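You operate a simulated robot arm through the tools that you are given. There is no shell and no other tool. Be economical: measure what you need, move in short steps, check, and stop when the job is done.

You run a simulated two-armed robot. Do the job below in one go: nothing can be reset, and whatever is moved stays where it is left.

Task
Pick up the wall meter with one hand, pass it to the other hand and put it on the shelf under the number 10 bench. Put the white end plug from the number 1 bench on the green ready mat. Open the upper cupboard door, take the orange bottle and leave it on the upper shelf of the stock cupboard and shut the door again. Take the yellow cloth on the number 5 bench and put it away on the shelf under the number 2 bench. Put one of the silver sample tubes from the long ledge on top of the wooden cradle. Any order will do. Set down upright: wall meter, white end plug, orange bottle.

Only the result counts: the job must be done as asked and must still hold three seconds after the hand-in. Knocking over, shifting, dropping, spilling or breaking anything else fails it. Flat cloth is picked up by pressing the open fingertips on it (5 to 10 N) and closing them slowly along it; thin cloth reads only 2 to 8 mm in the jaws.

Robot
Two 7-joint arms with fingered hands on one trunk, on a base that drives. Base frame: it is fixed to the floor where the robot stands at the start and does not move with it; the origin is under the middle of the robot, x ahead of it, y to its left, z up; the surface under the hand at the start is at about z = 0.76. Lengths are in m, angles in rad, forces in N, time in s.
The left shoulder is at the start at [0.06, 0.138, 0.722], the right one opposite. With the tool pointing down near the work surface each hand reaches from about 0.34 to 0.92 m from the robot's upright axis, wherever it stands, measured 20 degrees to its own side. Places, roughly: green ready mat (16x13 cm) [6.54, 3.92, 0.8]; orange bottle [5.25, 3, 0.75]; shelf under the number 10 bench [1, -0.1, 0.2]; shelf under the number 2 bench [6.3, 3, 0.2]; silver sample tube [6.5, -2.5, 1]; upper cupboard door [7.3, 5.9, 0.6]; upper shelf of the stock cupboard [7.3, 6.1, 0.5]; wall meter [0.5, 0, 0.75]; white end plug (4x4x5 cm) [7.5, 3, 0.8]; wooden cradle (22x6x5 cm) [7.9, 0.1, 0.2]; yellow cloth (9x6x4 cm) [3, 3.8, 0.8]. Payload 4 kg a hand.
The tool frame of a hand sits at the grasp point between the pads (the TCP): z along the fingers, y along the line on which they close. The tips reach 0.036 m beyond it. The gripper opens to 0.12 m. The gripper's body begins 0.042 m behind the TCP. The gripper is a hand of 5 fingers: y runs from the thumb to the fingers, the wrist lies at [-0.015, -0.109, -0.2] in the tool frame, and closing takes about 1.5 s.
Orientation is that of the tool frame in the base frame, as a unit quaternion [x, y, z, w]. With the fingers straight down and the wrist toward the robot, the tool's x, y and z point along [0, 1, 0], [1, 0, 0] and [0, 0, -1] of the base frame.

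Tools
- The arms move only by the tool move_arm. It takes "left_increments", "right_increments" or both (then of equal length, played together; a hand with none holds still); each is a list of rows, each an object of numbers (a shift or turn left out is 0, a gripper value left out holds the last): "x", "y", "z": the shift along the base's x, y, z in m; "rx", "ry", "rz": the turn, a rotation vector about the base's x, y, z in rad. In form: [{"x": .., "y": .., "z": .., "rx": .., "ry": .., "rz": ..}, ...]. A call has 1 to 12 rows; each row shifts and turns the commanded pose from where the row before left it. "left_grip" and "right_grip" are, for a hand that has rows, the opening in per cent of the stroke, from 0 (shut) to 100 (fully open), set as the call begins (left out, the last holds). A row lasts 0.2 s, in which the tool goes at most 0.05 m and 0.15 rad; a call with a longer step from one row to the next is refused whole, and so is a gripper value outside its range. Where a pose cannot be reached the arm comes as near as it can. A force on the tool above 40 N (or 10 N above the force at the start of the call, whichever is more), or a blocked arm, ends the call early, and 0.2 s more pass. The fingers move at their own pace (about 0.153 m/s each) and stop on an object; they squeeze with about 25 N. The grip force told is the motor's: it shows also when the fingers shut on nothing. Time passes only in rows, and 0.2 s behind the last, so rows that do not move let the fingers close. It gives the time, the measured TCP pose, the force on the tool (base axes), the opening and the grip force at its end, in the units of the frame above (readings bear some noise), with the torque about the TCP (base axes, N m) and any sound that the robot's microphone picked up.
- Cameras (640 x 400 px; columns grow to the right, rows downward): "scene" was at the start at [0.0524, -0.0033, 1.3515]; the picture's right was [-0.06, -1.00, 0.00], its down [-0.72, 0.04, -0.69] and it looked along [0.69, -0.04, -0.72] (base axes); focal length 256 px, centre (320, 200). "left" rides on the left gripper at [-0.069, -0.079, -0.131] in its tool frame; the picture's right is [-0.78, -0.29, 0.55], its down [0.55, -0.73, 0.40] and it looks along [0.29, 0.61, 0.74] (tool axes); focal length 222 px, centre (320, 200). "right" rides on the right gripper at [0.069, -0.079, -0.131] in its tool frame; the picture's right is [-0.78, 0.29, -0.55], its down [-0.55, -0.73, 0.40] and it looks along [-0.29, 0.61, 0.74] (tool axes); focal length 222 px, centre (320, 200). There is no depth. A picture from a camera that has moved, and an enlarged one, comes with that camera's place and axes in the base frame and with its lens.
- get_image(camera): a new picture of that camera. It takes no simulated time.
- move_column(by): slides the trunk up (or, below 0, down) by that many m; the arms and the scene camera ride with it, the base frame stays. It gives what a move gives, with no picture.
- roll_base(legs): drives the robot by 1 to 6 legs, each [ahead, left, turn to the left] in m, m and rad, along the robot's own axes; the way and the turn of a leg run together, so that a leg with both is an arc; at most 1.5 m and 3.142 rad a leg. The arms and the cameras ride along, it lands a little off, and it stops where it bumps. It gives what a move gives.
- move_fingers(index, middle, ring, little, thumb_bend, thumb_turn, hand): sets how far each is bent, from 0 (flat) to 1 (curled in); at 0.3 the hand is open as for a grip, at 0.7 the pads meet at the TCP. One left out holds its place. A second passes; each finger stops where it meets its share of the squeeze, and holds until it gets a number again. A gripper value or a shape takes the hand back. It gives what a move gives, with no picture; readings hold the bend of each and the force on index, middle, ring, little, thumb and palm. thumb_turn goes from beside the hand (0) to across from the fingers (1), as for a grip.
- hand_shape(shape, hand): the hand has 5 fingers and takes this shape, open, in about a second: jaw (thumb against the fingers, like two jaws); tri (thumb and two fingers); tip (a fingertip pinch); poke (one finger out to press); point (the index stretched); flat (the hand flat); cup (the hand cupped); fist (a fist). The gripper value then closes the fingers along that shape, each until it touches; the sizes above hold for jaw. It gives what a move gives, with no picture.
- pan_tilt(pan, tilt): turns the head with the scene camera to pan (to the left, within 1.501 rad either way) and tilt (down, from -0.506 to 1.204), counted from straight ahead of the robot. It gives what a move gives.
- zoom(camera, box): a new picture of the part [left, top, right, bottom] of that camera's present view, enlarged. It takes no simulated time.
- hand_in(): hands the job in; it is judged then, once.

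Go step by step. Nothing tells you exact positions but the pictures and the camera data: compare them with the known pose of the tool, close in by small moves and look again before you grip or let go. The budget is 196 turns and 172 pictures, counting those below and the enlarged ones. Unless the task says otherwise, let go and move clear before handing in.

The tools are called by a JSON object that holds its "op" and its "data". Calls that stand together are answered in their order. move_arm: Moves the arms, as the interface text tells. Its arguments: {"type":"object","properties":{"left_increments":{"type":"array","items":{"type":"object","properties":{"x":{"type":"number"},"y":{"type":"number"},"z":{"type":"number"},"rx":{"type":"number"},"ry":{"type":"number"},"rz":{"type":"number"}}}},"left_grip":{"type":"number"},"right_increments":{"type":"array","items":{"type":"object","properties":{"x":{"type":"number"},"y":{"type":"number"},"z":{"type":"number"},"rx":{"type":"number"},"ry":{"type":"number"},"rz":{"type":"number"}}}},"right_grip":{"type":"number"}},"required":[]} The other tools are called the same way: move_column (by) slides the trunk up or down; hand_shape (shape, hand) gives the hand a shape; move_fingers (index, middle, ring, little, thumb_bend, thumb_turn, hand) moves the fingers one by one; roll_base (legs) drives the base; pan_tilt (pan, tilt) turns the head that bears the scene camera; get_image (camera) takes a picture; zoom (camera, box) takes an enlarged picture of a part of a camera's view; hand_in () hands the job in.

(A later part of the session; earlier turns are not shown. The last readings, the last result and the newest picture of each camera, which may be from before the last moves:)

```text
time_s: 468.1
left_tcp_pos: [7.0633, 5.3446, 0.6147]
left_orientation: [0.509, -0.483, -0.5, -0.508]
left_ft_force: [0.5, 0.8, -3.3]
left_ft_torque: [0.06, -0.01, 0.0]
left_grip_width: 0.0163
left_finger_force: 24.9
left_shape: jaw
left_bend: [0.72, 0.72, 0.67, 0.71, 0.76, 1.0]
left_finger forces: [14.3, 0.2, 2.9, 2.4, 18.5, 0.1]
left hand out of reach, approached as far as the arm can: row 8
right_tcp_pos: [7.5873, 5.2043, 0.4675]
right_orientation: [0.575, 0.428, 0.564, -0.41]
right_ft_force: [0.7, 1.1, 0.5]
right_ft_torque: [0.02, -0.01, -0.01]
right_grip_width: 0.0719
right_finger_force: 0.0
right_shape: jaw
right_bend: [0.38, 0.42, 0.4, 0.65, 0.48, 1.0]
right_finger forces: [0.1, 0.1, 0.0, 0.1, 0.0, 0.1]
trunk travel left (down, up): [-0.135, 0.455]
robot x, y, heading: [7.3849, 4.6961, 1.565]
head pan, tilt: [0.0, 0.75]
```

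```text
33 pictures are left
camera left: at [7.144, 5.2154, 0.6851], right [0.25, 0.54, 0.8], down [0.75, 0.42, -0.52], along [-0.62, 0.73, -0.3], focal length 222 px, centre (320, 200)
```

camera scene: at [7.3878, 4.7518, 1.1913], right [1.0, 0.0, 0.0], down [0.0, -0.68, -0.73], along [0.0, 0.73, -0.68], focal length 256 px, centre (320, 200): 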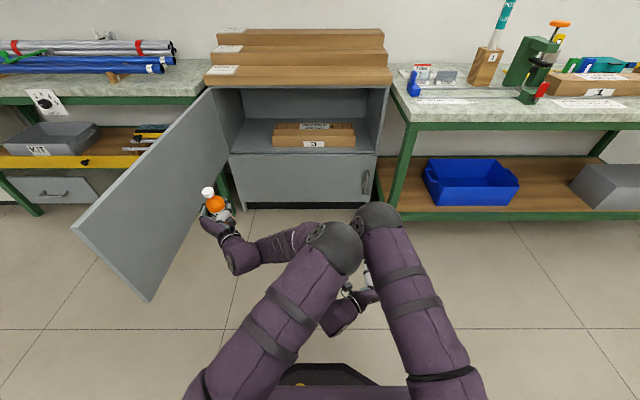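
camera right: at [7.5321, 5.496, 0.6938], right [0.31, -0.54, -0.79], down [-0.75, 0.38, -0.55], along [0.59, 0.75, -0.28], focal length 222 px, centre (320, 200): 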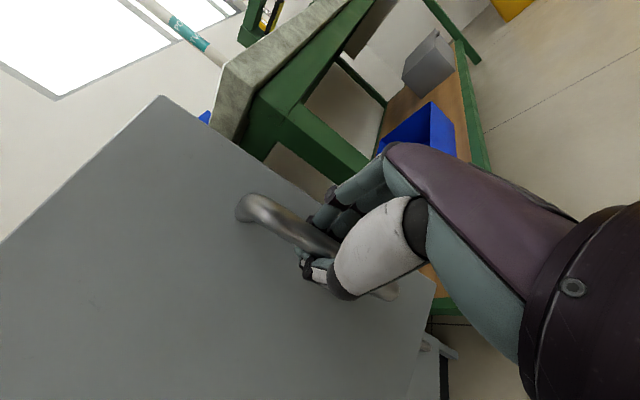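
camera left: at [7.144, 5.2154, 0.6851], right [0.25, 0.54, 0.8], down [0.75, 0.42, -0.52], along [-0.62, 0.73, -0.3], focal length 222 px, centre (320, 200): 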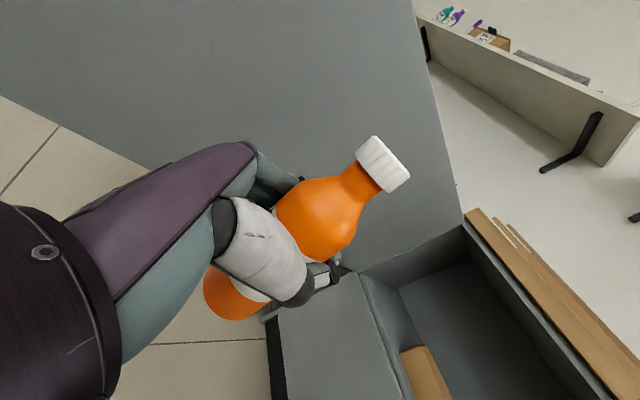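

The right elbow is touching the left arm, so I'll tuck the right hand back and outward first, then lower slightly.

{"op": "move_arm", "data": {"right_increments": [{"x": 0.03, "y": -0.02}, {"x": 0.03, "y": -0.03}, {"x": 0.03, "y": -0.03}, {"x": 0.03, "y": -0.03}, {"x": 0.03, "y": -0.03}, {"x": 0.02, "y": -0.03}, {}]}}

{"op": "move_column", "data": {"by": -0.055}}

{"op": "roll_base", "data": {"legs": [[0.42, 0, 0.005]]}}

{"op": "get_image", "data": {"camera": "scene"}}

{"op": "get_image", "data": {"camera": "left"}}

```text
time_s: 469.6
left_tcp_pos: [7.0784, 5.3467, 0.6047]
left_orientation: [-0.501, 0.504, 0.494, 0.501]
left_ft_force: [0.2, -1.0, -2.5]
left_ft_torque: [0.03, -0.01, 0.02]
left_grip_width: 0.0164
left_finger_force: 25.0
left_shape: jaw
left_bend: [0.72, 0.72, 0.67, 0.71, 0.76, 1.0]
left_finger forces: [13.9, 0.1, 2.8, 2.2, 18.2, 0.1]
right_tcp_pos: [7.7189, 5.0815, 0.4732]
right_orientation: [0.524, 0.382, 0.584, -0.488]
right_ft_force: [0.0, 0.4, -0.5]
right_ft_torque: [0.03, 0.03, -0.01]
right_grip_width: 0.0719
right_finger_force: 0.0
right_shape: jaw
right_bend: [0.38, 0.42, 0.4, 0.65, 0.48, 1.0]
right_finger forces: [0.0, 0.0, 0.0, 0.0, 0.1, 0.0]
trunk travel left (down, up): [-0.135, 0.455]
robot x, y, heading: [7.3859, 4.6952, 1.573]
head pan, tilt: [0.0, 0.75]
stopped in row 7 (right hand): the arm was blocked; the commanded pose is now the measured one
```

```text
time_s: 470.6
left_tcp_pos: [7.0778, 5.3459, 0.5506]
left_orientation: [-0.5, 0.504, 0.495, 0.501]
left_ft_force: [0.1, -0.6, -3.0]
left_ft_torque: [0.03, -0.01, 0.03]
left_grip_width: 0.0166
left_finger_force: 24.8
left_shape: jaw
left_bend: [0.72, 0.72, 0.67, 0.71, 0.76, 1.0]
left_finger forces: [13.9, 0.1, 2.9, 2.2, 18.2, 0.1]
right_tcp_pos: [7.7184, 5.0817, 0.419]
right_orientation: [0.525, 0.381, 0.584, -0.488]
right_ft_force: [0.6, 0.5, -1.0]
right_ft_torque: [0.02, -0.01, 0.0]
right_grip_width: 0.072
right_finger_force: 0.1
right_shape: jaw
right_bend: [0.38, 0.42, 0.4, 0.65, 0.48, 1.0]
right_finger forces: [0.1, 0.0, 0.0, 0.1, 0.1, 0.1]
trunk travel left (down, up): [-0.08, 0.51]
robot x, y, heading: [7.3833, 4.696, 1.571]
head pan, tilt: [0.0, 0.75]
```

```text
time_s: 473.1
left_tcp_pos: [7.078, 5.7592, 0.5505]
left_orientation: [-0.501, 0.504, 0.494, 0.501]
left_ft_force: [-0.4, 0.2, -2.8]
left_ft_torque: [0.05, 0.0, -0.02]
left_grip_width: 0.0165
left_finger_force: 24.8
left_shape: jaw
left_bend: [0.72, 0.72, 0.67, 0.71, 0.76, 1.0]
left_finger forces: [14.0, 0.1, 2.9, 2.3, 18.1, 0.1]
right_tcp_pos: [7.7196, 5.493, 0.4181]
right_orientation: [0.526, 0.382, 0.584, -0.486]
right_ft_force: [-0.6, 0.8, -0.5]
right_ft_torque: [0.02, 0.0, -0.01]
right_grip_width: 0.0721
right_finger_force: 0.0
right_shape: jaw
right_bend: [0.38, 0.42, 0.4, 0.65, 0.48, 1.0]
right_finger forces: [0.1, 0.1, 0.0, 0.1, 0.0, 0.0]
trunk travel left (down, up): [-0.08, 0.51]
robot x, y, heading: [7.3871, 5.1109, 1.563]
head pan, tilt: [0.0, 0.75]
```

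```text
32 pictures are left
camera scene: at [7.3889, 5.1639, 1.1363], right [1.0, 0.0, 0.0], down [0.0, -0.68, -0.73], along [0.0, 0.73, -0.68], focal length 256 px, centre (320, 200)
```

scene: 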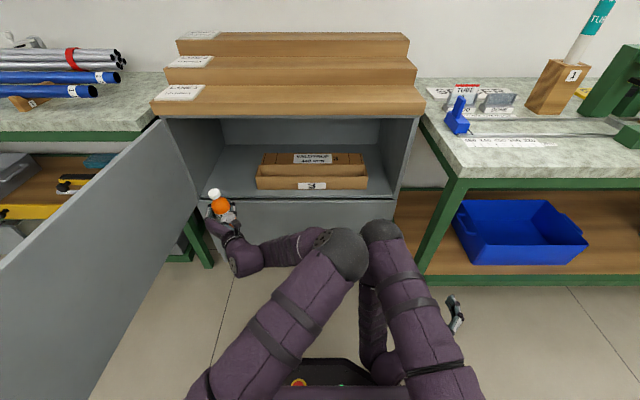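

```text
31 pictures are left
camera left: at [7.1569, 5.6279, 0.6212], right [0.29, 0.55, 0.78], down [0.74, 0.39, -0.55], along [-0.6, 0.74, -0.29], focal length 222 px, centre (320, 200)
```

left: 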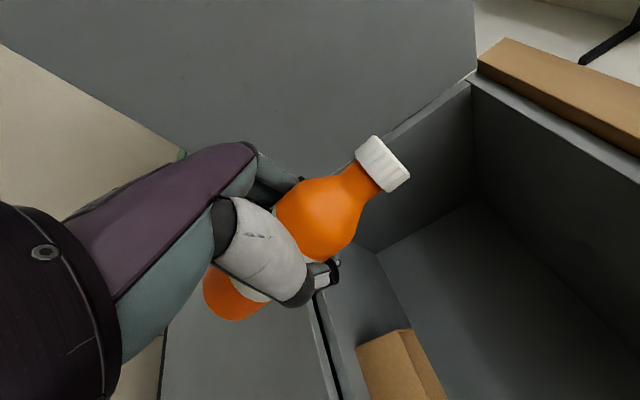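

The shelf edge is at z≈0.46 and the gap centre at x≈7.045. I'll raise the bottle clear of the edge, shift left and reach in.

{"op": "move_arm", "data": {"left_increments": [{"z": 0.025, "x": -0.017}, {"z": 0.025, "x": -0.016}, {"y": 0.03}, {"y": 0.03}, {"y": 0.03}, {"y": 0.03}, {"y": 0.03}, {"y": 0.03}, {"y": 0.025}, {}]}}

{"op": "get_image", "data": {"camera": "left"}}

{"op": "get_image", "data": {"camera": "scene"}}

```text
time_s: 475.3
left_tcp_pos: [7.1158, 5.8884, 0.6515]
left_orientation: [-0.5, 0.504, 0.495, 0.501]
left_ft_force: [0.4, 0.3, -2.4]
left_ft_torque: [0.04, -0.03, 0.01]
left_grip_width: 0.0168
left_finger_force: 24.7
left_shape: jaw
left_bend: [0.72, 0.72, 0.67, 0.71, 0.76, 1.0]
left_finger forces: [13.6, 0.1, 2.9, 2.3, 18.0, 0.1]
left hand out of reach, approached as far as the arm can: row 3, 4, 5, 6, 7, 8, 9
right_tcp_pos: [7.7191, 5.4928, 0.4191]
right_orientation: [0.525, 0.382, 0.584, -0.488]
right_ft_force: [-0.2, 0.3, 0.4]
right_ft_torque: [0.0, 0.01, -0.01]
right_grip_width: 0.0722
right_finger_force: 0.0
right_shape: jaw
right_bend: [0.38, 0.42, 0.4, 0.65, 0.48, 1.0]
right_finger forces: [0.0, 0.0, 0.0, 0.0, 0.1, 0.1]
trunk travel left (down, up): [-0.08, 0.51]
robot x, y, heading: [7.3793, 5.1095, 1.567]
head pan, tilt: [0.0, 0.75]
```

```text
30 pictures are left
camera left: at [7.1929, 5.7569, 0.7229], right [0.29, 0.55, 0.78], down [0.74, 0.38, -0.55], along [-0.6, 0.74, -0.3], focal length 222 px, centre (320, 200)
```

left: 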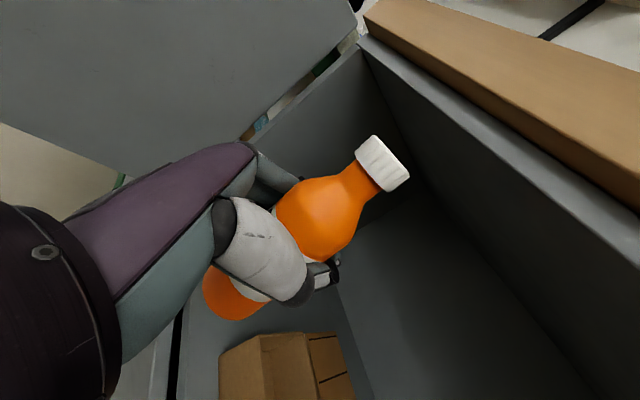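

```text
29 pictures are left
camera scene: at [7.3889, 5.164, 1.1363], right [1.0, 0.0, 0.0], down [0.0, -0.68, -0.73], along [0.0, 0.73, -0.68], focal length 256 px, centre (320, 200)
```

scene: 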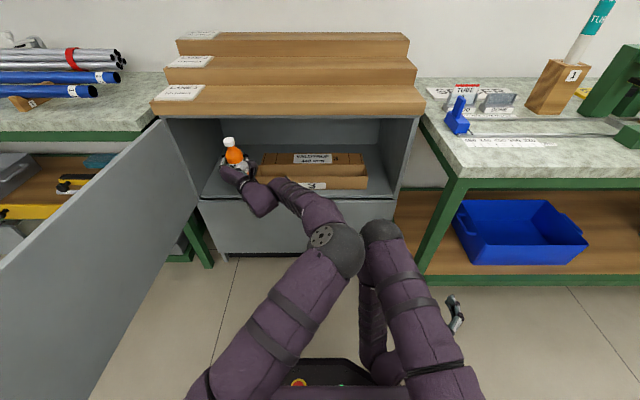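

The arm's reach is used up; I'll bring the rest with the base (left and forward), then lower with the trunk.

{"op": "roll_base", "data": {"legs": [[0.075, 0.07, 0]]}}

{"op": "get_image", "data": {"camera": "left"}}

{"op": "zoom", "data": {"camera": "scene", "box": [160, 90, 400, 240]}}

```text
time_s: 476.5
left_tcp_pos: [7.0426, 5.9604, 0.6506]
left_orientation: [-0.501, 0.503, 0.495, 0.501]
left_ft_force: [0.5, 0.3, -3.4]
left_ft_torque: [0.03, -0.04, -0.02]
left_grip_width: 0.0166
left_finger_force: 24.1
left_shape: jaw
left_bend: [0.72, 0.72, 0.67, 0.71, 0.76, 1.0]
left_finger forces: [13.8, 0.1, 2.9, 2.3, 17.9, 0.0]
right_tcp_pos: [7.6498, 5.5661, 0.4197]
right_orientation: [0.524, 0.382, 0.583, -0.489]
right_ft_force: [0.5, 0.2, -0.2]
right_ft_torque: [-0.01, 0.04, 0.02]
right_grip_width: 0.0721
right_finger_force: 0.0
right_shape: jaw
right_bend: [0.38, 0.42, 0.4, 0.65, 0.48, 1.0]
right_finger forces: [0.0, 0.0, 0.0, 0.0, 0.0, 0.1]
trunk travel left (down, up): [-0.08, 0.51]
robot x, y, heading: [7.3158, 5.181, 1.573]
head pan, tilt: [0.0, 0.75]
```

```text
28 pictures are left
camera left: at [7.1221, 5.8289, 0.7228], right [0.29, 0.55, 0.78], down [0.74, 0.39, -0.55], along [-0.61, 0.74, -0.29], focal length 222 px, centre (320, 200)
```

left: 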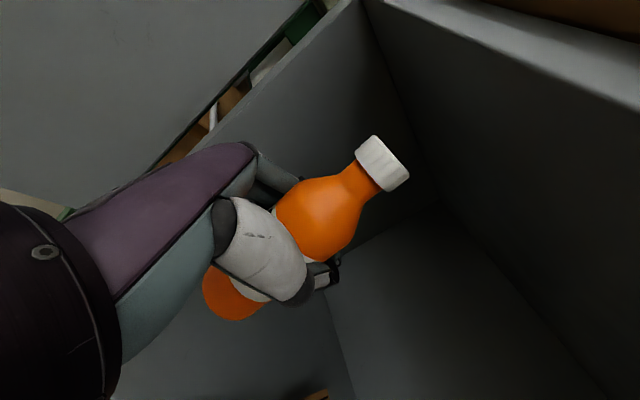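

```text
2.67 times, centred on (280, 165) of scene
camera zoom: at [7.3199, 5.2367, 1.1363], right [1.0, 0.0, 0.0], down [0.0, -0.68, -0.73], along [0.0, 0.73, -0.68], focal length 682 px, centre (427, 293)
```

zoom: 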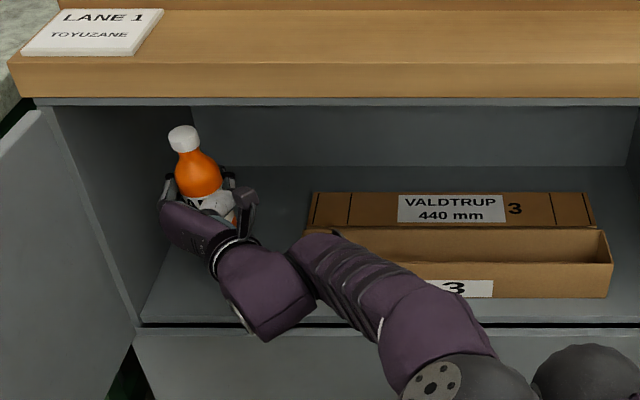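

The bottle is well inside, left of the boxes. I'll lower with the trunk.

{"op": "move_column", "data": {"by": -0.075}}

{"op": "move_arm", "data": {"left_increments": [{"x": 0.023, "y": -0.025, "z": 0.016}, {"x": 0.023, "y": -0.025, "z": 0.016}, {"x": 0.023, "y": -0.025, "z": 0.012}, {"z": -0.005}, {}]}}

{"op": "get_image", "data": {"camera": "left"}}

```text
time_s: 477.6
left_tcp_pos: [7.0417, 5.9561, 0.5871]
left_orientation: [-0.499, 0.501, 0.496, 0.504]
left_ft_force: [-0.7, -0.4, -3.5]
left_ft_torque: [0.01, -0.02, 0.03]
left_grip_width: 0.0163
left_finger_force: 25.0
left_shape: jaw
left_bend: [0.72, 0.72, 0.67, 0.71, 0.76, 1.0]
left_finger forces: [13.6, 0.1, 3.0, 2.3, 17.9, 0.0]
right_tcp_pos: [7.6481, 5.5643, 0.3578]
right_orientation: [0.519, 0.38, 0.588, -0.491]
right_ft_force: [0.0, 0.1, 0.1]
right_ft_torque: [0.02, -0.03, -0.02]
right_grip_width: 0.072
right_finger_force: 0.1
right_shape: jaw
right_bend: [0.38, 0.42, 0.4, 0.65, 0.48, 1.0]
right_finger forces: [0.1, 0.0, 0.0, 0.1, 0.0, 0.0]
trunk travel left (down, up): [-0.005, 0.585]
robot x, y, heading: [7.3155, 5.1816, 1.57]
head pan, tilt: [0.0, 0.75]
```

```text
time_s: 478.8
left_tcp_pos: [7.11, 5.8801, 0.6275]
left_orientation: [-0.5, 0.5, 0.496, 0.504]
left_ft_force: [0.7, 0.3, -2.9]
left_ft_torque: [0.03, 0.0, -0.01]
left_grip_width: 0.0163
left_finger_force: 25.4
left_shape: jaw
left_bend: [0.72, 0.72, 0.67, 0.71, 0.76, 1.0]
left_finger forces: [13.8, 0.1, 2.8, 2.3, 17.9, 0.0]
right_tcp_pos: [7.6491, 5.5653, 0.3568]
right_orientation: [0.522, 0.378, 0.587, -0.49]
right_ft_force: [-0.2, -0.3, -0.4]
right_ft_torque: [-0.01, 0.02, -0.01]
right_grip_width: 0.0719
right_finger_force: 0.0
right_shape: jaw
right_bend: [0.38, 0.42, 0.4, 0.65, 0.48, 1.0]
right_finger forces: [0.0, 0.0, 0.0, 0.0, 0.0, 0.0]
trunk travel left (down, up): [-0.005, 0.585]
robot x, y, heading: [7.3168, 5.1813, 1.567]
head pan, tilt: [0.0, 0.75]
```

```text
26 pictures are left
camera left: at [7.1893, 5.7486, 0.6976], right [0.29, 0.55, 0.79], down [0.74, 0.39, -0.54], along [-0.6, 0.74, -0.29], focal length 222 px, centre (320, 200)
```

left: 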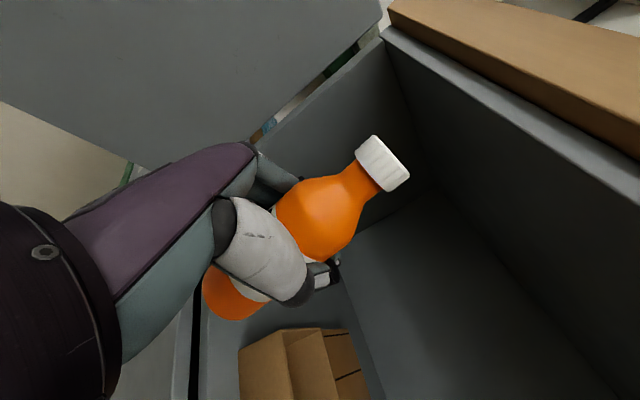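

The commanded pose was already in step, so that shifted the hand. I'll go back to the spot and lower further with the arm.

{"op": "move_arm", "data": {"left_increments": [{"x": -0.023, "y": 0.025, "z": -0.013}, {"x": -0.023, "y": 0.025, "z": -0.013}, {"x": -0.023, "y": 0.025, "z": -0.013}, {"z": -0.01}, {"z": -0.01}, {}]}}

{"op": "get_image", "data": {"camera": "left"}}

```text
time_s: 480.2
left_tcp_pos: [7.0467, 5.9515, 0.5678]
left_orientation: [-0.5, 0.5, 0.496, 0.504]
left_ft_force: [-0.5, -1.1, -3.1]
left_ft_torque: [0.03, 0.01, 0.03]
left_grip_width: 0.0158
left_finger_force: 25.2
left_shape: jaw
left_bend: [0.72, 0.72, 0.67, 0.71, 0.76, 1.0]
left_finger forces: [13.8, 0.2, 3.0, 2.3, 18.1, 0.0]
left hand out of reach, approached as far as the arm can: row 4
right_tcp_pos: [7.649, 5.5655, 0.3576]
right_orientation: [0.521, 0.377, 0.587, -0.491]
right_ft_force: [-0.4, 0.4, -1.0]
right_ft_torque: [0.0, -0.02, 0.0]
right_grip_width: 0.072
right_finger_force: 0.1
right_shape: jaw
right_bend: [0.38, 0.42, 0.4, 0.65, 0.48, 1.0]
right_finger forces: [0.0, 0.1, 0.0, 0.0, 0.0, 0.0]
trunk travel left (down, up): [-0.005, 0.585]
robot x, y, heading: [7.3151, 5.1826, 1.568]
head pan, tilt: [0.0, 0.75]
```

```text
25 pictures are left
camera left: at [7.1243, 5.8189, 0.6383], right [0.29, 0.55, 0.79], down [0.74, 0.39, -0.54], along [-0.6, 0.74, -0.29], focal length 222 px, centre (320, 200)
```

left: 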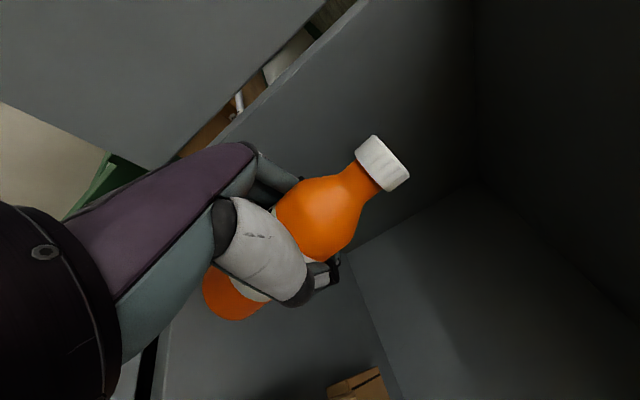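

Now at z 0.568 with no contact yet; I'll keep lowering in small steps.

{"op": "move_arm", "data": {"left_increments": [{"z": -0.006}, {"z": -0.005}, {"z": -0.004}, {}]}}

{"op": "move_arm", "data": {"left_increments": [{"z": -0.004}, {}, {"z": -0.003}, {}]}}

```text
time_s: 481.2
left_tcp_pos: [7.0485, 5.9461, 0.5563]
left_orientation: [-0.501, 0.501, 0.494, 0.504]
left_ft_force: [0.0, 0.3, -3.1]
left_ft_torque: [0.04, -0.04, -0.02]
left_grip_width: 0.016
left_finger_force: 25.4
left_shape: jaw
left_bend: [0.72, 0.72, 0.67, 0.71, 0.76, 1.0]
left_finger forces: [13.9, 0.1, 2.9, 2.3, 18.0, 0.0]
left hand out of reach, approached as far as the arm can: row 1, 3
right_tcp_pos: [7.6494, 5.5656, 0.3561]
right_orientation: [0.521, 0.377, 0.588, -0.491]
right_ft_force: [0.2, 0.4, 0.3]
right_ft_torque: [-0.01, 0.01, 0.04]
right_grip_width: 0.072
right_finger_force: 0.1
right_shape: jaw
right_bend: [0.38, 0.42, 0.4, 0.65, 0.48, 1.0]
right_finger forces: [0.0, 0.1, 0.0, 0.1, 0.1, 0.0]
trunk travel left (down, up): [-0.005, 0.585]
robot x, y, heading: [7.3154, 5.1809, 1.573]
head pan, tilt: [0.0, 0.75]
```

```text
time_s: 482.2
left_tcp_pos: [7.0501, 5.9436, 0.5508]
left_orientation: [-0.5, 0.5, 0.496, 0.504]
left_ft_force: [-0.7, 1.3, -0.3]
left_ft_torque: [0.08, 0.04, -0.04]
left_grip_width: 0.0165
left_finger_force: 25.0
left_shape: jaw
left_bend: [0.72, 0.72, 0.67, 0.71, 0.76, 1.0]
left_finger forces: [13.8, 0.2, 3.3, 2.7, 18.0, 0.1]
right_tcp_pos: [7.6495, 5.5664, 0.3561]
right_orientation: [0.521, 0.377, 0.587, -0.491]
right_ft_force: [0.3, -0.2, 0.5]
right_ft_torque: [-0.04, 0.05, 0.04]
right_grip_width: 0.0719
right_finger_force: 0.2
right_shape: jaw
right_bend: [0.38, 0.42, 0.4, 0.65, 0.48, 1.0]
right_finger forces: [0.0, 0.0, 0.0, 0.0, 0.0, 0.1]
trunk travel left (down, up): [-0.005, 0.585]
robot x, y, heading: [7.325, 5.1809, 1.57]
head pan, tilt: [0.0, 0.75]
```

The bottle just touched the shelf. To set it further from the edge I'll lift it a hair, move 3.5 cm deeper with the base, lower again and release.

{"op": "move_arm", "data": {"left_increments": [{"z": 0.006}, {}]}}

{"op": "roll_base", "data": {"legs": [[0.035, 0, 0]]}}

{"op": "move_arm", "data": {"left_increments": [{"z": -0.004}, {}, {"z": -0.003}, {}, {"z": -0.002}, {}]}}

```text
time_s: 482.8
left_tcp_pos: [7.0489, 5.947, 0.555]
left_orientation: [-0.501, 0.501, 0.496, 0.502]
left_ft_force: [0.0, 0.2, -2.2]
left_ft_torque: [0.04, -0.01, 0.01]
left_grip_width: 0.0163
left_finger_force: 25.4
left_shape: jaw
left_bend: [0.72, 0.72, 0.67, 0.71, 0.76, 1.0]
left_finger forces: [13.8, 0.1, 2.9, 2.2, 17.9, 0.0]
right_tcp_pos: [7.6483, 5.5661, 0.3577]
right_orientation: [0.521, 0.377, 0.587, -0.491]
right_ft_force: [-1.2, 0.0, 0.0]
right_ft_torque: [0.01, -0.01, 0.01]
right_grip_width: 0.0723
right_finger_force: 0.0
right_shape: jaw
right_bend: [0.38, 0.42, 0.4, 0.65, 0.48, 1.0]
right_finger forces: [0.0, 0.0, 0.1, 0.0, 0.0, 0.1]
trunk travel left (down, up): [-0.005, 0.585]
robot x, y, heading: [7.3188, 5.182, 1.573]
head pan, tilt: [0.0, 0.75]
```

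```text
time_s: 483.7
left_tcp_pos: [7.049, 5.9823, 0.5549]
left_orientation: [-0.5, 0.5, 0.496, 0.504]
left_ft_force: [-0.4, 0.3, -2.7]
left_ft_torque: [0.04, 0.02, -0.01]
left_grip_width: 0.0161
left_finger_force: 24.4
left_shape: jaw
left_bend: [0.72, 0.72, 0.67, 0.71, 0.76, 1.0]
left_finger forces: [13.8, 0.1, 2.8, 2.1, 17.9, 0.0]
right_tcp_pos: [7.649, 5.6022, 0.3569]
right_orientation: [0.521, 0.377, 0.588, -0.491]
right_ft_force: [-0.5, 0.4, 0.5]
right_ft_torque: [-0.01, -0.02, 0.0]
right_grip_width: 0.072
right_finger_force: 0.1
right_shape: jaw
right_bend: [0.38, 0.42, 0.4, 0.65, 0.48, 1.0]
right_finger forces: [0.0, 0.0, 0.0, 0.0, 0.0, 0.0]
trunk travel left (down, up): [-0.005, 0.585]
robot x, y, heading: [7.3139, 5.221, 1.574]
head pan, tilt: [0.0, 0.75]
```

```text
time_s: 485.1
left_tcp_pos: [7.0522, 5.9788, 0.549]
left_orientation: [-0.499, 0.501, 0.496, 0.504]
left_ft_force: [-2.1, 4.1, 16.2]
left_ft_torque: [0.14, 0.37, -0.09]
left_grip_width: 0.0163
left_finger_force: 24.8
left_shape: jaw
left_bend: [0.72, 0.72, 0.67, 0.71, 0.76, 1.0]
left_finger forces: [15.5, 0.6, 4.5, 3.1, 18.4, 0.0]
left hand out of reach, approached as far as the arm can: row 5
right_tcp_pos: [7.6499, 5.6019, 0.3575]
right_orientation: [0.521, 0.376, 0.587, -0.493]
right_ft_force: [0.5, -0.9, 0.3]
right_ft_torque: [0.0, -0.01, 0.02]
right_grip_width: 0.072
right_finger_force: 0.0
right_shape: jaw
right_bend: [0.38, 0.42, 0.4, 0.65, 0.48, 1.0]
right_finger forces: [0.0, 0.0, 0.1, 0.1, 0.0, 0.1]
trunk travel left (down, up): [-0.005, 0.585]
robot x, y, heading: [7.3125, 5.2173, 1.568]
head pan, tilt: [0.0, 0.75]
```

Firm contact with the shelf (16 N). I'll open the hand and look.

{"op": "move_arm", "data": {"left_grip": 68, "left_increments": [{"z": 0.002}, {}, {}, {}, {}, {}]}}

{"op": "get_image", "data": {"camera": "left"}}

```text
time_s: 486.5
left_tcp_pos: [7.0507, 5.9782, 0.5471]
left_orientation: [-0.501, 0.501, 0.495, 0.503]
left_ft_force: [0.2, -1.4, -0.4]
left_ft_torque: [0.01, 0.0, 0.0]
left_grip_width: 0.0814
left_finger_force: 0.0
left_shape: jaw
left_bend: [0.35, 0.39, 0.37, 0.61, 0.43, 1.0]
left_finger forces: [0.0, 0.1, 0.0, 0.0, 0.1, 0.0]
right_tcp_pos: [7.6509, 5.6031, 0.358]
right_orientation: [0.521, 0.376, 0.588, -0.491]
right_ft_force: [-0.4, 0.3, 0.7]
right_ft_torque: [0.01, 0.02, -0.01]
right_grip_width: 0.0721
right_finger_force: 0.1
right_shape: jaw
right_bend: [0.38, 0.42, 0.4, 0.65, 0.48, 1.0]
right_finger forces: [0.0, 0.0, 0.0, 0.0, 0.1, 0.0]
trunk travel left (down, up): [-0.005, 0.585]
robot x, y, heading: [7.318, 5.2136, 1.568]
head pan, tilt: [0.0, 0.75]
```

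```text
24 pictures are left
camera left: at [7.1301, 5.8478, 0.6186], right [0.29, 0.55, 0.79], down [0.74, 0.39, -0.55], along [-0.6, 0.74, -0.29], focal length 222 px, centre (320, 200)
```

left: 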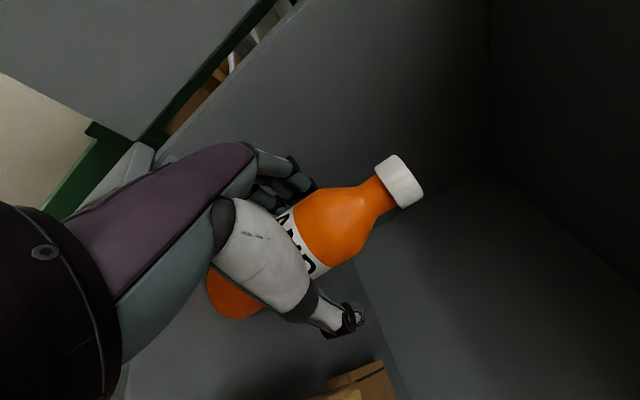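

The bottle stands upright on the upper shelf. I'll back straight out with the base.

{"op": "roll_base", "data": {"legs": [[-0.12, 0, 0], [-0.3, 0, 0]]}}

{"op": "get_image", "data": {"camera": "scene"}}

```text
time_s: 489.4
left_tcp_pos: [7.0532, 5.5591, 0.5476]
left_orientation: [-0.5, 0.502, 0.494, 0.503]
left_ft_force: [-1.0, 0.3, -0.6]
left_ft_torque: [0.01, -0.01, 0.01]
left_grip_width: 0.0815
left_finger_force: 0.1
left_shape: jaw
left_bend: [0.35, 0.39, 0.37, 0.61, 0.43, 1.0]
left_finger forces: [0.0, 0.0, 0.0, 0.1, 0.1, 0.1]
right_tcp_pos: [7.6506, 5.1801, 0.3583]
right_orientation: [0.522, 0.374, 0.589, -0.49]
right_ft_force: [0.0, 0.0, -0.2]
right_ft_torque: [-0.01, -0.02, -0.01]
right_grip_width: 0.0722
right_finger_force: 0.0
right_shape: jaw
right_bend: [0.38, 0.42, 0.4, 0.65, 0.48, 1.0]
right_finger forces: [0.0, 0.0, 0.0, 0.0, 0.0, 0.0]
trunk travel left (down, up): [-0.005, 0.585]
robot x, y, heading: [7.3157, 4.7959, 1.567]
head pan, tilt: [0.0, 0.75]
```

```text
23 pictures are left
camera scene: at [7.3165, 4.846, 1.0628], right [1.0, 0.0, 0.0], down [0.0, -0.68, -0.73], along [0.0, 0.73, -0.68], focal length 256 px, centre (320, 200)
```

scene: 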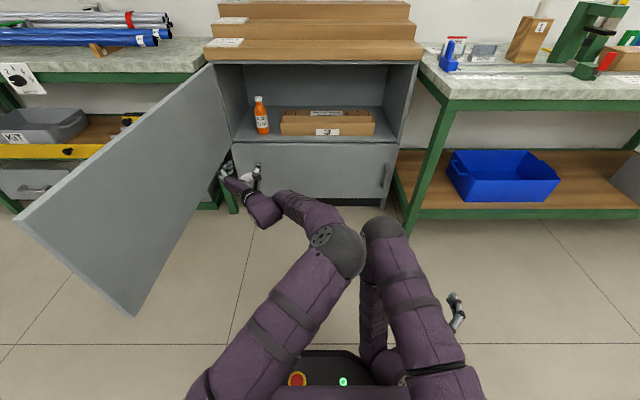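

The bottle stands on the upper shelf. To shut the door I'll retract the left hand, make a right fist, and go round to the door's outer side.

{"op": "move_arm", "data": {"left_increments": [{"y": -0.04}, {"y": -0.04}, {"y": -0.04}, {"y": -0.04}, {"y": -0.04}, {"y": -0.04}, {"y": -0.04}, {"y": -0.04}, {"y": -0.03}, {}]}}

{"op": "hand_shape", "data": {"hand": "right", "shape": "fist"}}

{"op": "move_column", "data": {"by": 0.24}}

{"op": "roll_base", "data": {"legs": [[-0.23, 0, 0], [0, 0.87, 0]]}}

{"op": "get_image", "data": {"camera": "scene"}}

```text
time_s: 491.6
left_tcp_pos: [7.0549, 5.2714, 0.5456]
left_orientation: [-0.5, 0.502, 0.494, 0.503]
left_ft_force: [0.3, -0.1, 0.5]
left_ft_torque: [0.01, -0.03, 0.02]
left_grip_width: 0.0816
left_finger_force: 0.1
left_shape: jaw
left_bend: [0.35, 0.39, 0.37, 0.61, 0.43, 1.0]
left_finger forces: [0.0, 0.0, 0.0, 0.0, 0.1, 0.0]
left hand out of reach, approached as far as the arm can: row 8, 9
right_tcp_pos: [7.6518, 5.1821, 0.3576]
right_orientation: [0.521, 0.372, 0.589, -0.492]
right_ft_force: [0.2, -0.3, -0.1]
right_ft_torque: [0.04, -0.02, 0.01]
right_grip_width: 0.0717
right_finger_force: 0.0
right_shape: jaw
right_bend: [0.38, 0.42, 0.4, 0.65, 0.48, 1.0]
right_finger forces: [0.0, 0.1, 0.0, 0.1, 0.1, 0.0]
trunk travel left (down, up): [-0.005, 0.585]
robot x, y, heading: [7.3145, 4.7934, 1.566]
head pan, tilt: [0.0, 0.75]
```

```text
time_s: 492.4
left_tcp_pos: [7.0536, 5.2717, 0.5439]
left_orientation: [-0.5, 0.503, 0.494, 0.503]
left_ft_force: [-0.1, 0.5, 0.2]
left_ft_torque: [0.0, 0.01, -0.01]
left_grip_width: 0.0811
left_finger_force: 0.0
left_shape: jaw
left_bend: [0.35, 0.39, 0.37, 0.61, 0.43, 1.0]
left_finger forces: [0.1, 0.0, 0.0, 0.0, 0.1, 0.1]
right_tcp_pos: [7.651, 5.1818, 0.3573]
right_orientation: [0.522, 0.372, 0.589, -0.493]
right_ft_force: [-0.5, 0.4, 0.8]
right_ft_torque: [0.01, -0.01, 0.01]
right_grip_width: 0.0
right_finger_force: 0.0
right_shape: fist
right_bend: [1.0, 1.0, 1.0, 1.0, 0.96, 0.85]
right_finger forces: [0.0, 0.1, 0.1, 0.0, 0.0, 0.0]
trunk travel left (down, up): [-0.005, 0.585]
robot x, y, heading: [7.316, 4.7964, 1.564]
head pan, tilt: [0.0, 0.75]
```

```text
time_s: 494.9
left_tcp_pos: [7.0552, 5.2738, 0.782]
left_orientation: [-0.5, 0.504, 0.494, 0.502]
left_ft_force: [0.3, 0.2, -0.2]
left_ft_torque: [0.01, 0.03, 0.01]
left_grip_width: 0.0816
left_finger_force: 0.1
left_shape: jaw
left_bend: [0.35, 0.39, 0.37, 0.61, 0.43, 1.0]
left_finger forces: [0.1, 0.0, 0.0, 0.1, 0.0, 0.0]
right_tcp_pos: [7.6517, 5.1823, 0.5935]
right_orientation: [0.523, 0.375, 0.588, -0.49]
right_ft_force: [0.8, -0.3, 0.7]
right_ft_torque: [0.02, 0.06, 0.02]
right_grip_width: 0.0
right_finger_force: 0.1
right_shape: fist
right_bend: [1.0, 1.0, 1.0, 1.0, 0.96, 0.85]
right_finger forces: [0.1, 0.0, 0.0, 0.0, 0.0, 0.0]
trunk travel left (down, up): [-0.245, 0.345]
robot x, y, heading: [7.3172, 4.7946, 1.568]
head pan, tilt: [0.0, 0.75]
```

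```text
time_s: 500.9
left_tcp_pos: [6.1774, 5.0499, 0.7831]
left_orientation: [-0.502, 0.503, 0.495, 0.5]
left_ft_force: [-0.7, 0.5, -1.0]
left_ft_torque: [0.0, -0.02, 0.06]
left_grip_width: 0.0815
left_finger_force: 0.0
left_shape: jaw
left_bend: [0.35, 0.39, 0.37, 0.61, 0.43, 1.0]
left_finger forces: [0.0, 0.1, 0.0, 0.0, 0.0, 0.0]
right_tcp_pos: [6.7738, 4.9601, 0.5933]
right_orientation: [0.523, 0.375, 0.587, -0.491]
right_ft_force: [0.3, 0.4, -0.2]
right_ft_torque: [0.0, -0.01, -0.02]
right_grip_width: 0.0001
right_finger_force: 0.1
right_shape: fist
right_bend: [1.0, 1.0, 1.0, 1.0, 0.96, 0.85]
right_finger forces: [0.0, 0.0, 0.1, 0.0, 0.0, 0.1]
trunk travel left (down, up): [-0.245, 0.345]
robot x, y, heading: [6.4406, 4.5722, 1.568]
head pan, tilt: [0.0, 0.75]
```

```text
22 pictures are left
camera scene: at [6.4434, 4.6288, 1.3013], right [1.0, 0.0, 0.0], down [0.0, -0.68, -0.73], along [0.0, 0.73, -0.68], focal length 256 px, centre (320, 200)
```

scene: 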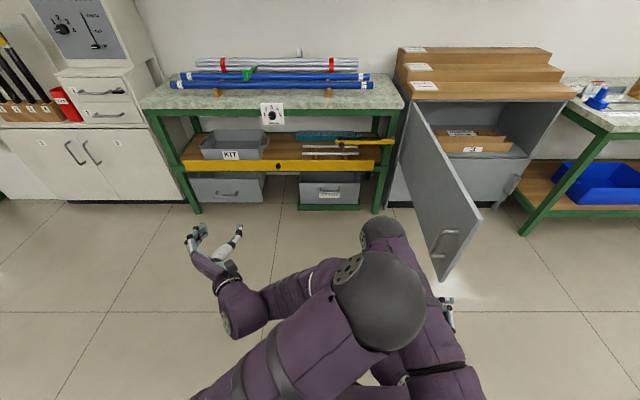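

The door still stands at about 95° with my fist on its outer side. I'll extend the right arm, then push the door round along its arc.

{"op": "move_arm", "data": {"right_increments": [{"y": 0.04}, {"y": 0.04}, {"y": 0.04}, {"y": 0.04}, {"y": 0.04}, {"y": 0.03}, {}]}}

{"op": "roll_base", "data": {"legs": [[0.07, 0, 0], [0.03, -0.32, 0]]}}

{"op": "get_image", "data": {"camera": "scene"}}

```text
time_s: 502.5
left_tcp_pos: [6.1787, 5.0513, 0.7832]
left_orientation: [-0.501, 0.503, 0.494, 0.501]
left_ft_force: [0.6, 0.5, -0.2]
left_ft_torque: [0.01, 0.02, -0.02]
left_grip_width: 0.0815
left_finger_force: 0.0
left_shape: jaw
left_bend: [0.35, 0.39, 0.37, 0.61, 0.43, 1.0]
left_finger forces: [0.1, 0.0, 0.0, 0.0, 0.1, 0.1]
right_tcp_pos: [6.7757, 5.1899, 0.5942]
right_orientation: [0.523, 0.375, 0.587, -0.491]
right_ft_force: [-0.7, 1.0, 0.6]
right_ft_torque: [-0.02, -0.05, -0.02]
right_grip_width: 0.0
right_finger_force: 0.1
right_shape: fist
right_bend: [1.0, 1.0, 1.0, 1.0, 0.96, 0.85]
right_finger forces: [0.0, 0.1, 0.0, 0.0, 0.1, 0.0]
trunk travel left (down, up): [-0.245, 0.345]
robot x, y, heading: [6.4421, 4.571, 1.569]
head pan, tilt: [0.0, 0.75]
```

```text
time_s: 505.2
left_tcp_pos: [6.4957, 5.1518, 0.7823]
left_orientation: [-0.499, 0.506, 0.492, 0.503]
left_ft_force: [0.0, 0.5, -0.6]
left_ft_torque: [-0.03, 0.01, 0.04]
left_grip_width: 0.0814
left_finger_force: 0.0
left_shape: jaw
left_bend: [0.35, 0.39, 0.37, 0.61, 0.43, 1.0]
left_finger forces: [0.0, 0.0, 0.0, 0.1, 0.0, 0.0]
right_tcp_pos: [7.095, 5.2862, 0.5933]
right_orientation: [0.525, 0.373, 0.589, -0.488]
right_ft_force: [0.5, 1.6, 0.1]
right_ft_torque: [0.03, 0.0, 0.0]
right_grip_width: 0.0
right_finger_force: 0.0
right_shape: fist
right_bend: [1.0, 1.0, 1.0, 1.0, 0.96, 0.85]
right_finger forces: [0.1, 0.0, 0.0, 0.1, 0.0, 0.0]
trunk travel left (down, up): [-0.245, 0.345]
robot x, y, heading: [6.7551, 4.6754, 1.558]
head pan, tilt: [0.0, 0.75]
```

```text
21 pictures are left
camera scene: at [6.7569, 4.7275, 1.3013], right [1.0, -0.01, 0.0], down [-0.01, -0.68, -0.73], along [0.01, 0.73, -0.68], focal length 256 px, centre (320, 200)
```

scene: 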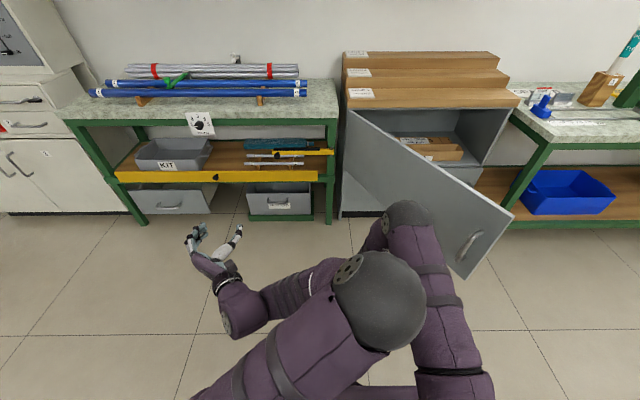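

The door is swinging shut (about 55° now). I'll continue along the arc.

{"op": "roll_base", "data": {"legs": [[0.13, -0.25, 0.012], [0.21, -0.16, 0]]}}

{"op": "get_image", "data": {"camera": "scene"}}

```text
time_s: 508.7
left_tcp_pos: [6.9097, 5.4852, 0.7829]
left_orientation: [-0.5, 0.505, 0.493, 0.502]
left_ft_force: [0.7, -0.1, 0.8]
left_ft_torque: [0.03, -0.04, 0.01]
left_grip_width: 0.0815
left_finger_force: 0.1
left_shape: jaw
left_bend: [0.35, 0.39, 0.37, 0.61, 0.43, 1.0]
left_finger forces: [0.1, 0.0, 0.0, 0.0, 0.1, 0.1]
right_tcp_pos: [7.5084, 5.6211, 0.5934]
right_orientation: [0.524, 0.374, 0.588, -0.49]
right_ft_force: [-0.9, -0.3, 1.0]
right_ft_torque: [-0.03, 0.03, -0.01]
right_grip_width: 0.0001
right_finger_force: 0.0
right_shape: fist
right_bend: [1.0, 1.0, 1.0, 1.0, 0.96, 0.85]
right_finger forces: [0.0, 0.1, 0.1, 0.0, 0.0, 0.0]
trunk travel left (down, up): [-0.245, 0.345]
robot x, y, heading: [7.1712, 5.0108, 1.566]
head pan, tilt: [0.0, 0.75]
```

```text
20 pictures are left
camera scene: at [7.1728, 5.0622, 1.3013], right [1.0, -0.01, 0.0], down [0.0, -0.68, -0.73], along [0.0, 0.73, -0.68], focal length 256 px, centre (320, 200)
```

scene: 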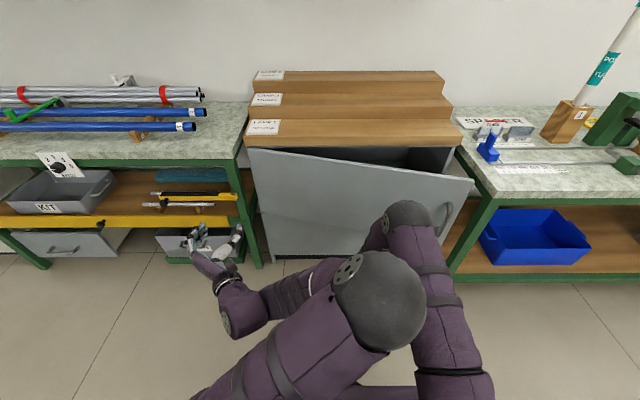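

Nearly shut. I'll push straight forward the last 18 cm.

{"op": "roll_base", "data": {"legs": [[0.1, -0.03, 0], [0.07, 0, 0]]}}

{"op": "get_image", "data": {"camera": "scene"}}

```text
time_s: 510.5
left_tcp_pos: [6.9373, 5.6576, 0.7829]
left_orientation: [-0.5, 0.504, 0.495, 0.502]
left_ft_force: [0.9, -1.3, -1.0]
left_ft_torque: [-0.02, 0.0, -0.01]
left_grip_width: 0.0813
left_finger_force: 0.0
left_shape: jaw
left_bend: [0.35, 0.39, 0.37, 0.61, 0.43, 1.0]
left_finger forces: [0.0, 0.1, 0.0, 0.1, 0.0, 0.0]
right_tcp_pos: [7.5366, 5.7962, 0.5941]
right_orientation: [0.523, 0.374, 0.587, -0.491]
right_ft_force: [-0.9, 1.4, 0.0]
right_ft_torque: [-0.01, 0.02, 0.02]
right_grip_width: 0.0
right_finger_force: 0.0
right_shape: fist
right_bend: [1.0, 1.0, 1.0, 1.0, 0.97, 0.85]
right_finger forces: [0.1, 0.0, 0.0, 0.0, 0.0, 0.1]
trunk travel left (down, up): [-0.245, 0.345]
robot x, y, heading: [7.1995, 5.1804, 1.567]
head pan, tilt: [0.0, 0.75]
```

```text
19 pictures are left
camera scene: at [7.2027, 5.2361, 1.3013], right [1.0, 0.0, 0.0], down [0.0, -0.68, -0.73], along [0.0, 0.73, -0.68], focal length 256 px, centre (320, 200)
```

scene: 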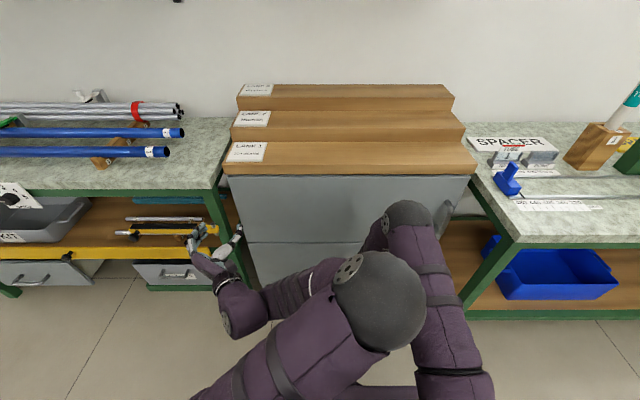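

The door looks almost closed. I'll press further with the arm until it meets resistance.

{"op": "move_arm", "data": {"right_increments": [{"y": 0.01}, {"y": 0.01}, {"y": 0.01}, {"y": 0.01}, {"y": 0.01}, {"y": 0.01}, {"y": 0.01}, {}]}}

{"op": "zoom", "data": {"camera": "scene", "box": [200, 140, 500, 290]}}

```text
time_s: 512.3
left_tcp_pos: [6.9384, 5.658, 0.7821]
left_orientation: [-0.501, 0.503, 0.494, 0.501]
left_ft_force: [-1.1, 0.6, 0.1]
left_ft_torque: [0.02, -0.02, -0.05]
left_grip_width: 0.0816
left_finger_force: 0.0
left_shape: jaw
left_bend: [0.35, 0.39, 0.37, 0.61, 0.43, 1.0]
left_finger forces: [0.0, 0.0, 0.0, 0.0, 0.0, 0.0]
right_tcp_pos: [7.5369, 5.867, 0.594]
right_orientation: [0.524, 0.374, 0.587, -0.491]
right_ft_force: [0.1, -0.3, 0.6]
right_ft_torque: [-0.01, 0.02, 0.01]
right_grip_width: 0.0
right_finger_force: 0.0
right_shape: fist
right_bend: [1.0, 1.0, 1.0, 1.0, 0.97, 0.85]
right_finger forces: [0.0, 0.0, 0.1, 0.1, 0.0, 0.0]
trunk travel left (down, up): [-0.245, 0.345]
robot x, y, heading: [7.2015, 5.1754, 1.565]
head pan, tilt: [0.0, 0.75]
```

```text
2.13 times, centred on (350, 215) of scene
camera zoom: at [7.2027, 5.2362, 1.3013], right [1.0, 0.0, 0.0], down [0.0, -0.68, -0.73], along [0.0, 0.73, -0.68], focal length 545 px, centre (256, 168)
```

zoom: 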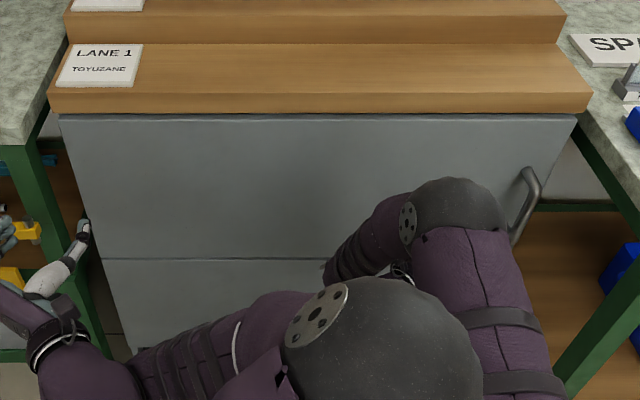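

The door looks flush. I'll press once more until there is contact, to be sure it is fully shut.

{"op": "move_arm", "data": {"right_increments": [{"y": 0.01}, {"y": 0.01}, {"y": 0.01}, {"y": 0.01}, {"y": 0.01}, {"y": 0.01}, {"y": 0.01}, {"y": 0.01}, {}]}}

```text
time_s: 513.1
left_tcp_pos: [6.9396, 5.6579, 0.784]
left_orientation: [-0.501, 0.504, 0.494, 0.502]
left_ft_force: [-0.5, 0.6, 0.2]
left_ft_torque: [0.0, -0.01, 0.01]
left_grip_width: 0.0815
left_finger_force: 0.0
left_shape: jaw
left_bend: [0.35, 0.39, 0.37, 0.61, 0.43, 1.0]
left_finger forces: [0.0, 0.1, 0.0, 0.0, 0.0, 0.1]
right_tcp_pos: [7.539, 5.891, 0.5916]
right_orientation: [0.527, 0.372, 0.589, -0.487]
right_ft_force: [-0.9, -20.9, 4.9]
right_ft_torque: [0.44, -0.08, -0.22]
right_grip_width: 0.0
right_finger_force: 0.1
right_shape: fist
right_bend: [1.0, 1.0, 1.0, 1.0, 1.0, 0.82]
right_finger forces: [0.1, 0.0, 0.0, 0.0, 22.6, 0.0]
trunk travel left (down, up): [-0.245, 0.345]
robot x, y, heading: [7.1957, 5.1835, 1.562]
head pan, tilt: [0.0, 0.75]
stopped in row 4 (right hand): the force on the tool passed its limit at 46 N (the readings are from after the stop); the commanded pose is now the measured one
```

The door resists at 46 N: it is shut. Now the last item: I'll back off, switch the right hand to jaw, raise everything and turn to drive round to the ledge.

{"op": "roll_base", "data": {"legs": [[-0.48, 0, 0.005], [0, -0.5, 0]]}}

{"op": "hand_shape", "data": {"hand": "right", "shape": "jaw"}}

{"op": "move_column", "data": {"by": 0.34}}

{"op": "move_arm", "data": {"right_increments": [{"y": -0.03, "z": 0.02}, {"y": -0.03, "z": 0.02}, {"y": -0.03, "z": 0.02}, {"y": -0.03, "z": 0.02}, {"y": -0.03, "z": 0.02}, {"y": -0.03, "z": 0.02}, {"y": -0.03, "z": 0.02}, {"y": -0.03, "z": 0.02}]}}

{"op": "get_image", "data": {"camera": "scene"}}

```text
time_s: 518.6
left_tcp_pos: [7.4427, 5.176, 0.7841]
left_orientation: [0.506, -0.498, -0.5, -0.496]
left_ft_force: [-0.2, -0.3, 0.4]
left_ft_torque: [0.0, -0.01, -0.01]
left_grip_width: 0.0813
left_finger_force: 0.0
left_shape: jaw
left_bend: [0.35, 0.39, 0.37, 0.61, 0.43, 1.0]
left_finger forces: [0.1, 0.0, 0.0, 0.0, 0.0, 0.0]
right_tcp_pos: [8.0355, 5.4293, 0.5907]
right_orientation: [0.521, 0.38, 0.581, -0.495]
right_ft_force: [-0.7, -0.4, 0.0]
right_ft_torque: [0.02, 0.02, 0.02]
right_grip_width: 0.0
right_finger_force: 0.0
right_shape: fist
right_bend: [1.0, 1.0, 1.0, 1.0, 0.97, 0.85]
right_finger forces: [0.0, 0.0, 0.0, 0.0, 0.0, 0.0]
trunk travel left (down, up): [-0.245, 0.345]
robot x, y, heading: [7.711, 4.7058, 1.59]
head pan, tilt: [0.0, 0.75]
```

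```text
time_s: 519.5
left_tcp_pos: [7.4425, 5.177, 0.7838]
left_orientation: [0.507, -0.498, -0.5, -0.495]
left_ft_force: [-0.2, 0.1, -0.6]
left_ft_torque: [0.0, -0.02, 0.01]
left_grip_width: 0.0816
left_finger_force: 0.0
left_shape: jaw
left_bend: [0.35, 0.39, 0.37, 0.61, 0.43, 1.0]
left_finger forces: [0.0, 0.0, 0.1, 0.0, 0.0, 0.1]
right_tcp_pos: [8.0355, 5.4286, 0.5899]
right_orientation: [0.522, 0.381, 0.582, -0.494]
right_ft_force: [-0.1, -0.5, 0.4]
right_ft_torque: [0.0, -0.03, 0.01]
right_grip_width: 0.1197
right_finger_force: 0.1
right_shape: jaw
right_bend: [0.3, 0.3, 0.3, 0.3, 0.3, 0.97]
right_finger forces: [0.0, 0.0, 0.0, 0.1, 0.0, 0.0]
trunk travel left (down, up): [-0.245, 0.345]
robot x, y, heading: [7.7139, 4.7075, 1.595]
head pan, tilt: [0.0, 0.75]
```

```text
time_s: 522.8
left_tcp_pos: [7.442, 5.1767, 1.1228]
left_orientation: [0.507, -0.497, -0.501, -0.495]
left_ft_force: [-0.7, -0.4, -0.2]
left_ft_torque: [0.01, 0.01, 0.03]
left_grip_width: 0.0815
left_finger_force: 0.1
left_shape: jaw
left_bend: [0.35, 0.39, 0.37, 0.61, 0.43, 1.0]
left_finger forces: [0.0, 0.1, 0.0, 0.0, 0.0, 0.0]
right_tcp_pos: [8.0351, 5.4278, 0.9295]
right_orientation: [0.521, 0.381, 0.582, -0.495]
right_ft_force: [-0.5, 0.0, -0.5]
right_ft_torque: [0.02, -0.01, 0.0]
right_grip_width: 0.1197
right_finger_force: 0.1
right_shape: jaw
right_bend: [0.3, 0.3, 0.3, 0.3, 0.3, 0.97]
right_finger forces: [0.0, 0.0, 0.0, 0.0, 0.0, 0.0]
trunk travel left (down, up): [-0.585, 0.005]
robot x, y, heading: [7.7197, 4.7058, 1.59]
head pan, tilt: [0.0, 0.75]
```

```text
time_s: 524.6
left_tcp_pos: [7.4416, 5.1762, 1.1238]
left_orientation: [0.507, -0.498, -0.5, -0.495]
left_ft_force: [-0.5, 0.7, 0.4]
left_ft_torque: [0.0, 0.01, 0.02]
left_grip_width: 0.0814
left_finger_force: 0.0
left_shape: jaw
left_bend: [0.35, 0.39, 0.37, 0.61, 0.43, 1.0]
left_finger forces: [0.0, 0.0, 0.0, 0.1, 0.0, 0.0]
right_tcp_pos: [8.0329, 5.1876, 1.0921]
right_orientation: [0.521, 0.381, 0.581, -0.496]
right_ft_force: [-0.8, 0.3, 0.9]
right_ft_torque: [-0.01, -0.03, -0.01]
right_grip_width: 0.1197
right_finger_force: 0.0
right_shape: jaw
right_bend: [0.3, 0.3, 0.3, 0.3, 0.3, 0.97]
right_finger forces: [0.0, 0.0, 0.0, 0.0, 0.0, 0.1]
trunk travel left (down, up): [-0.585, 0.005]
robot x, y, heading: [7.7151, 4.7052, 1.59]
head pan, tilt: [0.0, 0.75]
```

```text
17 pictures are left
camera scene: at [7.7177, 4.7603, 1.6413], right [1.0, 0.02, 0.0], down [0.02, -0.68, -0.73], along [-0.02, 0.73, -0.68], focal length 256 px, centre (320, 200)
```

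scene: 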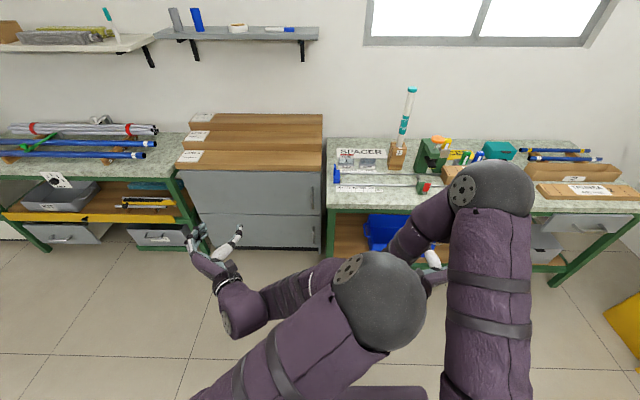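

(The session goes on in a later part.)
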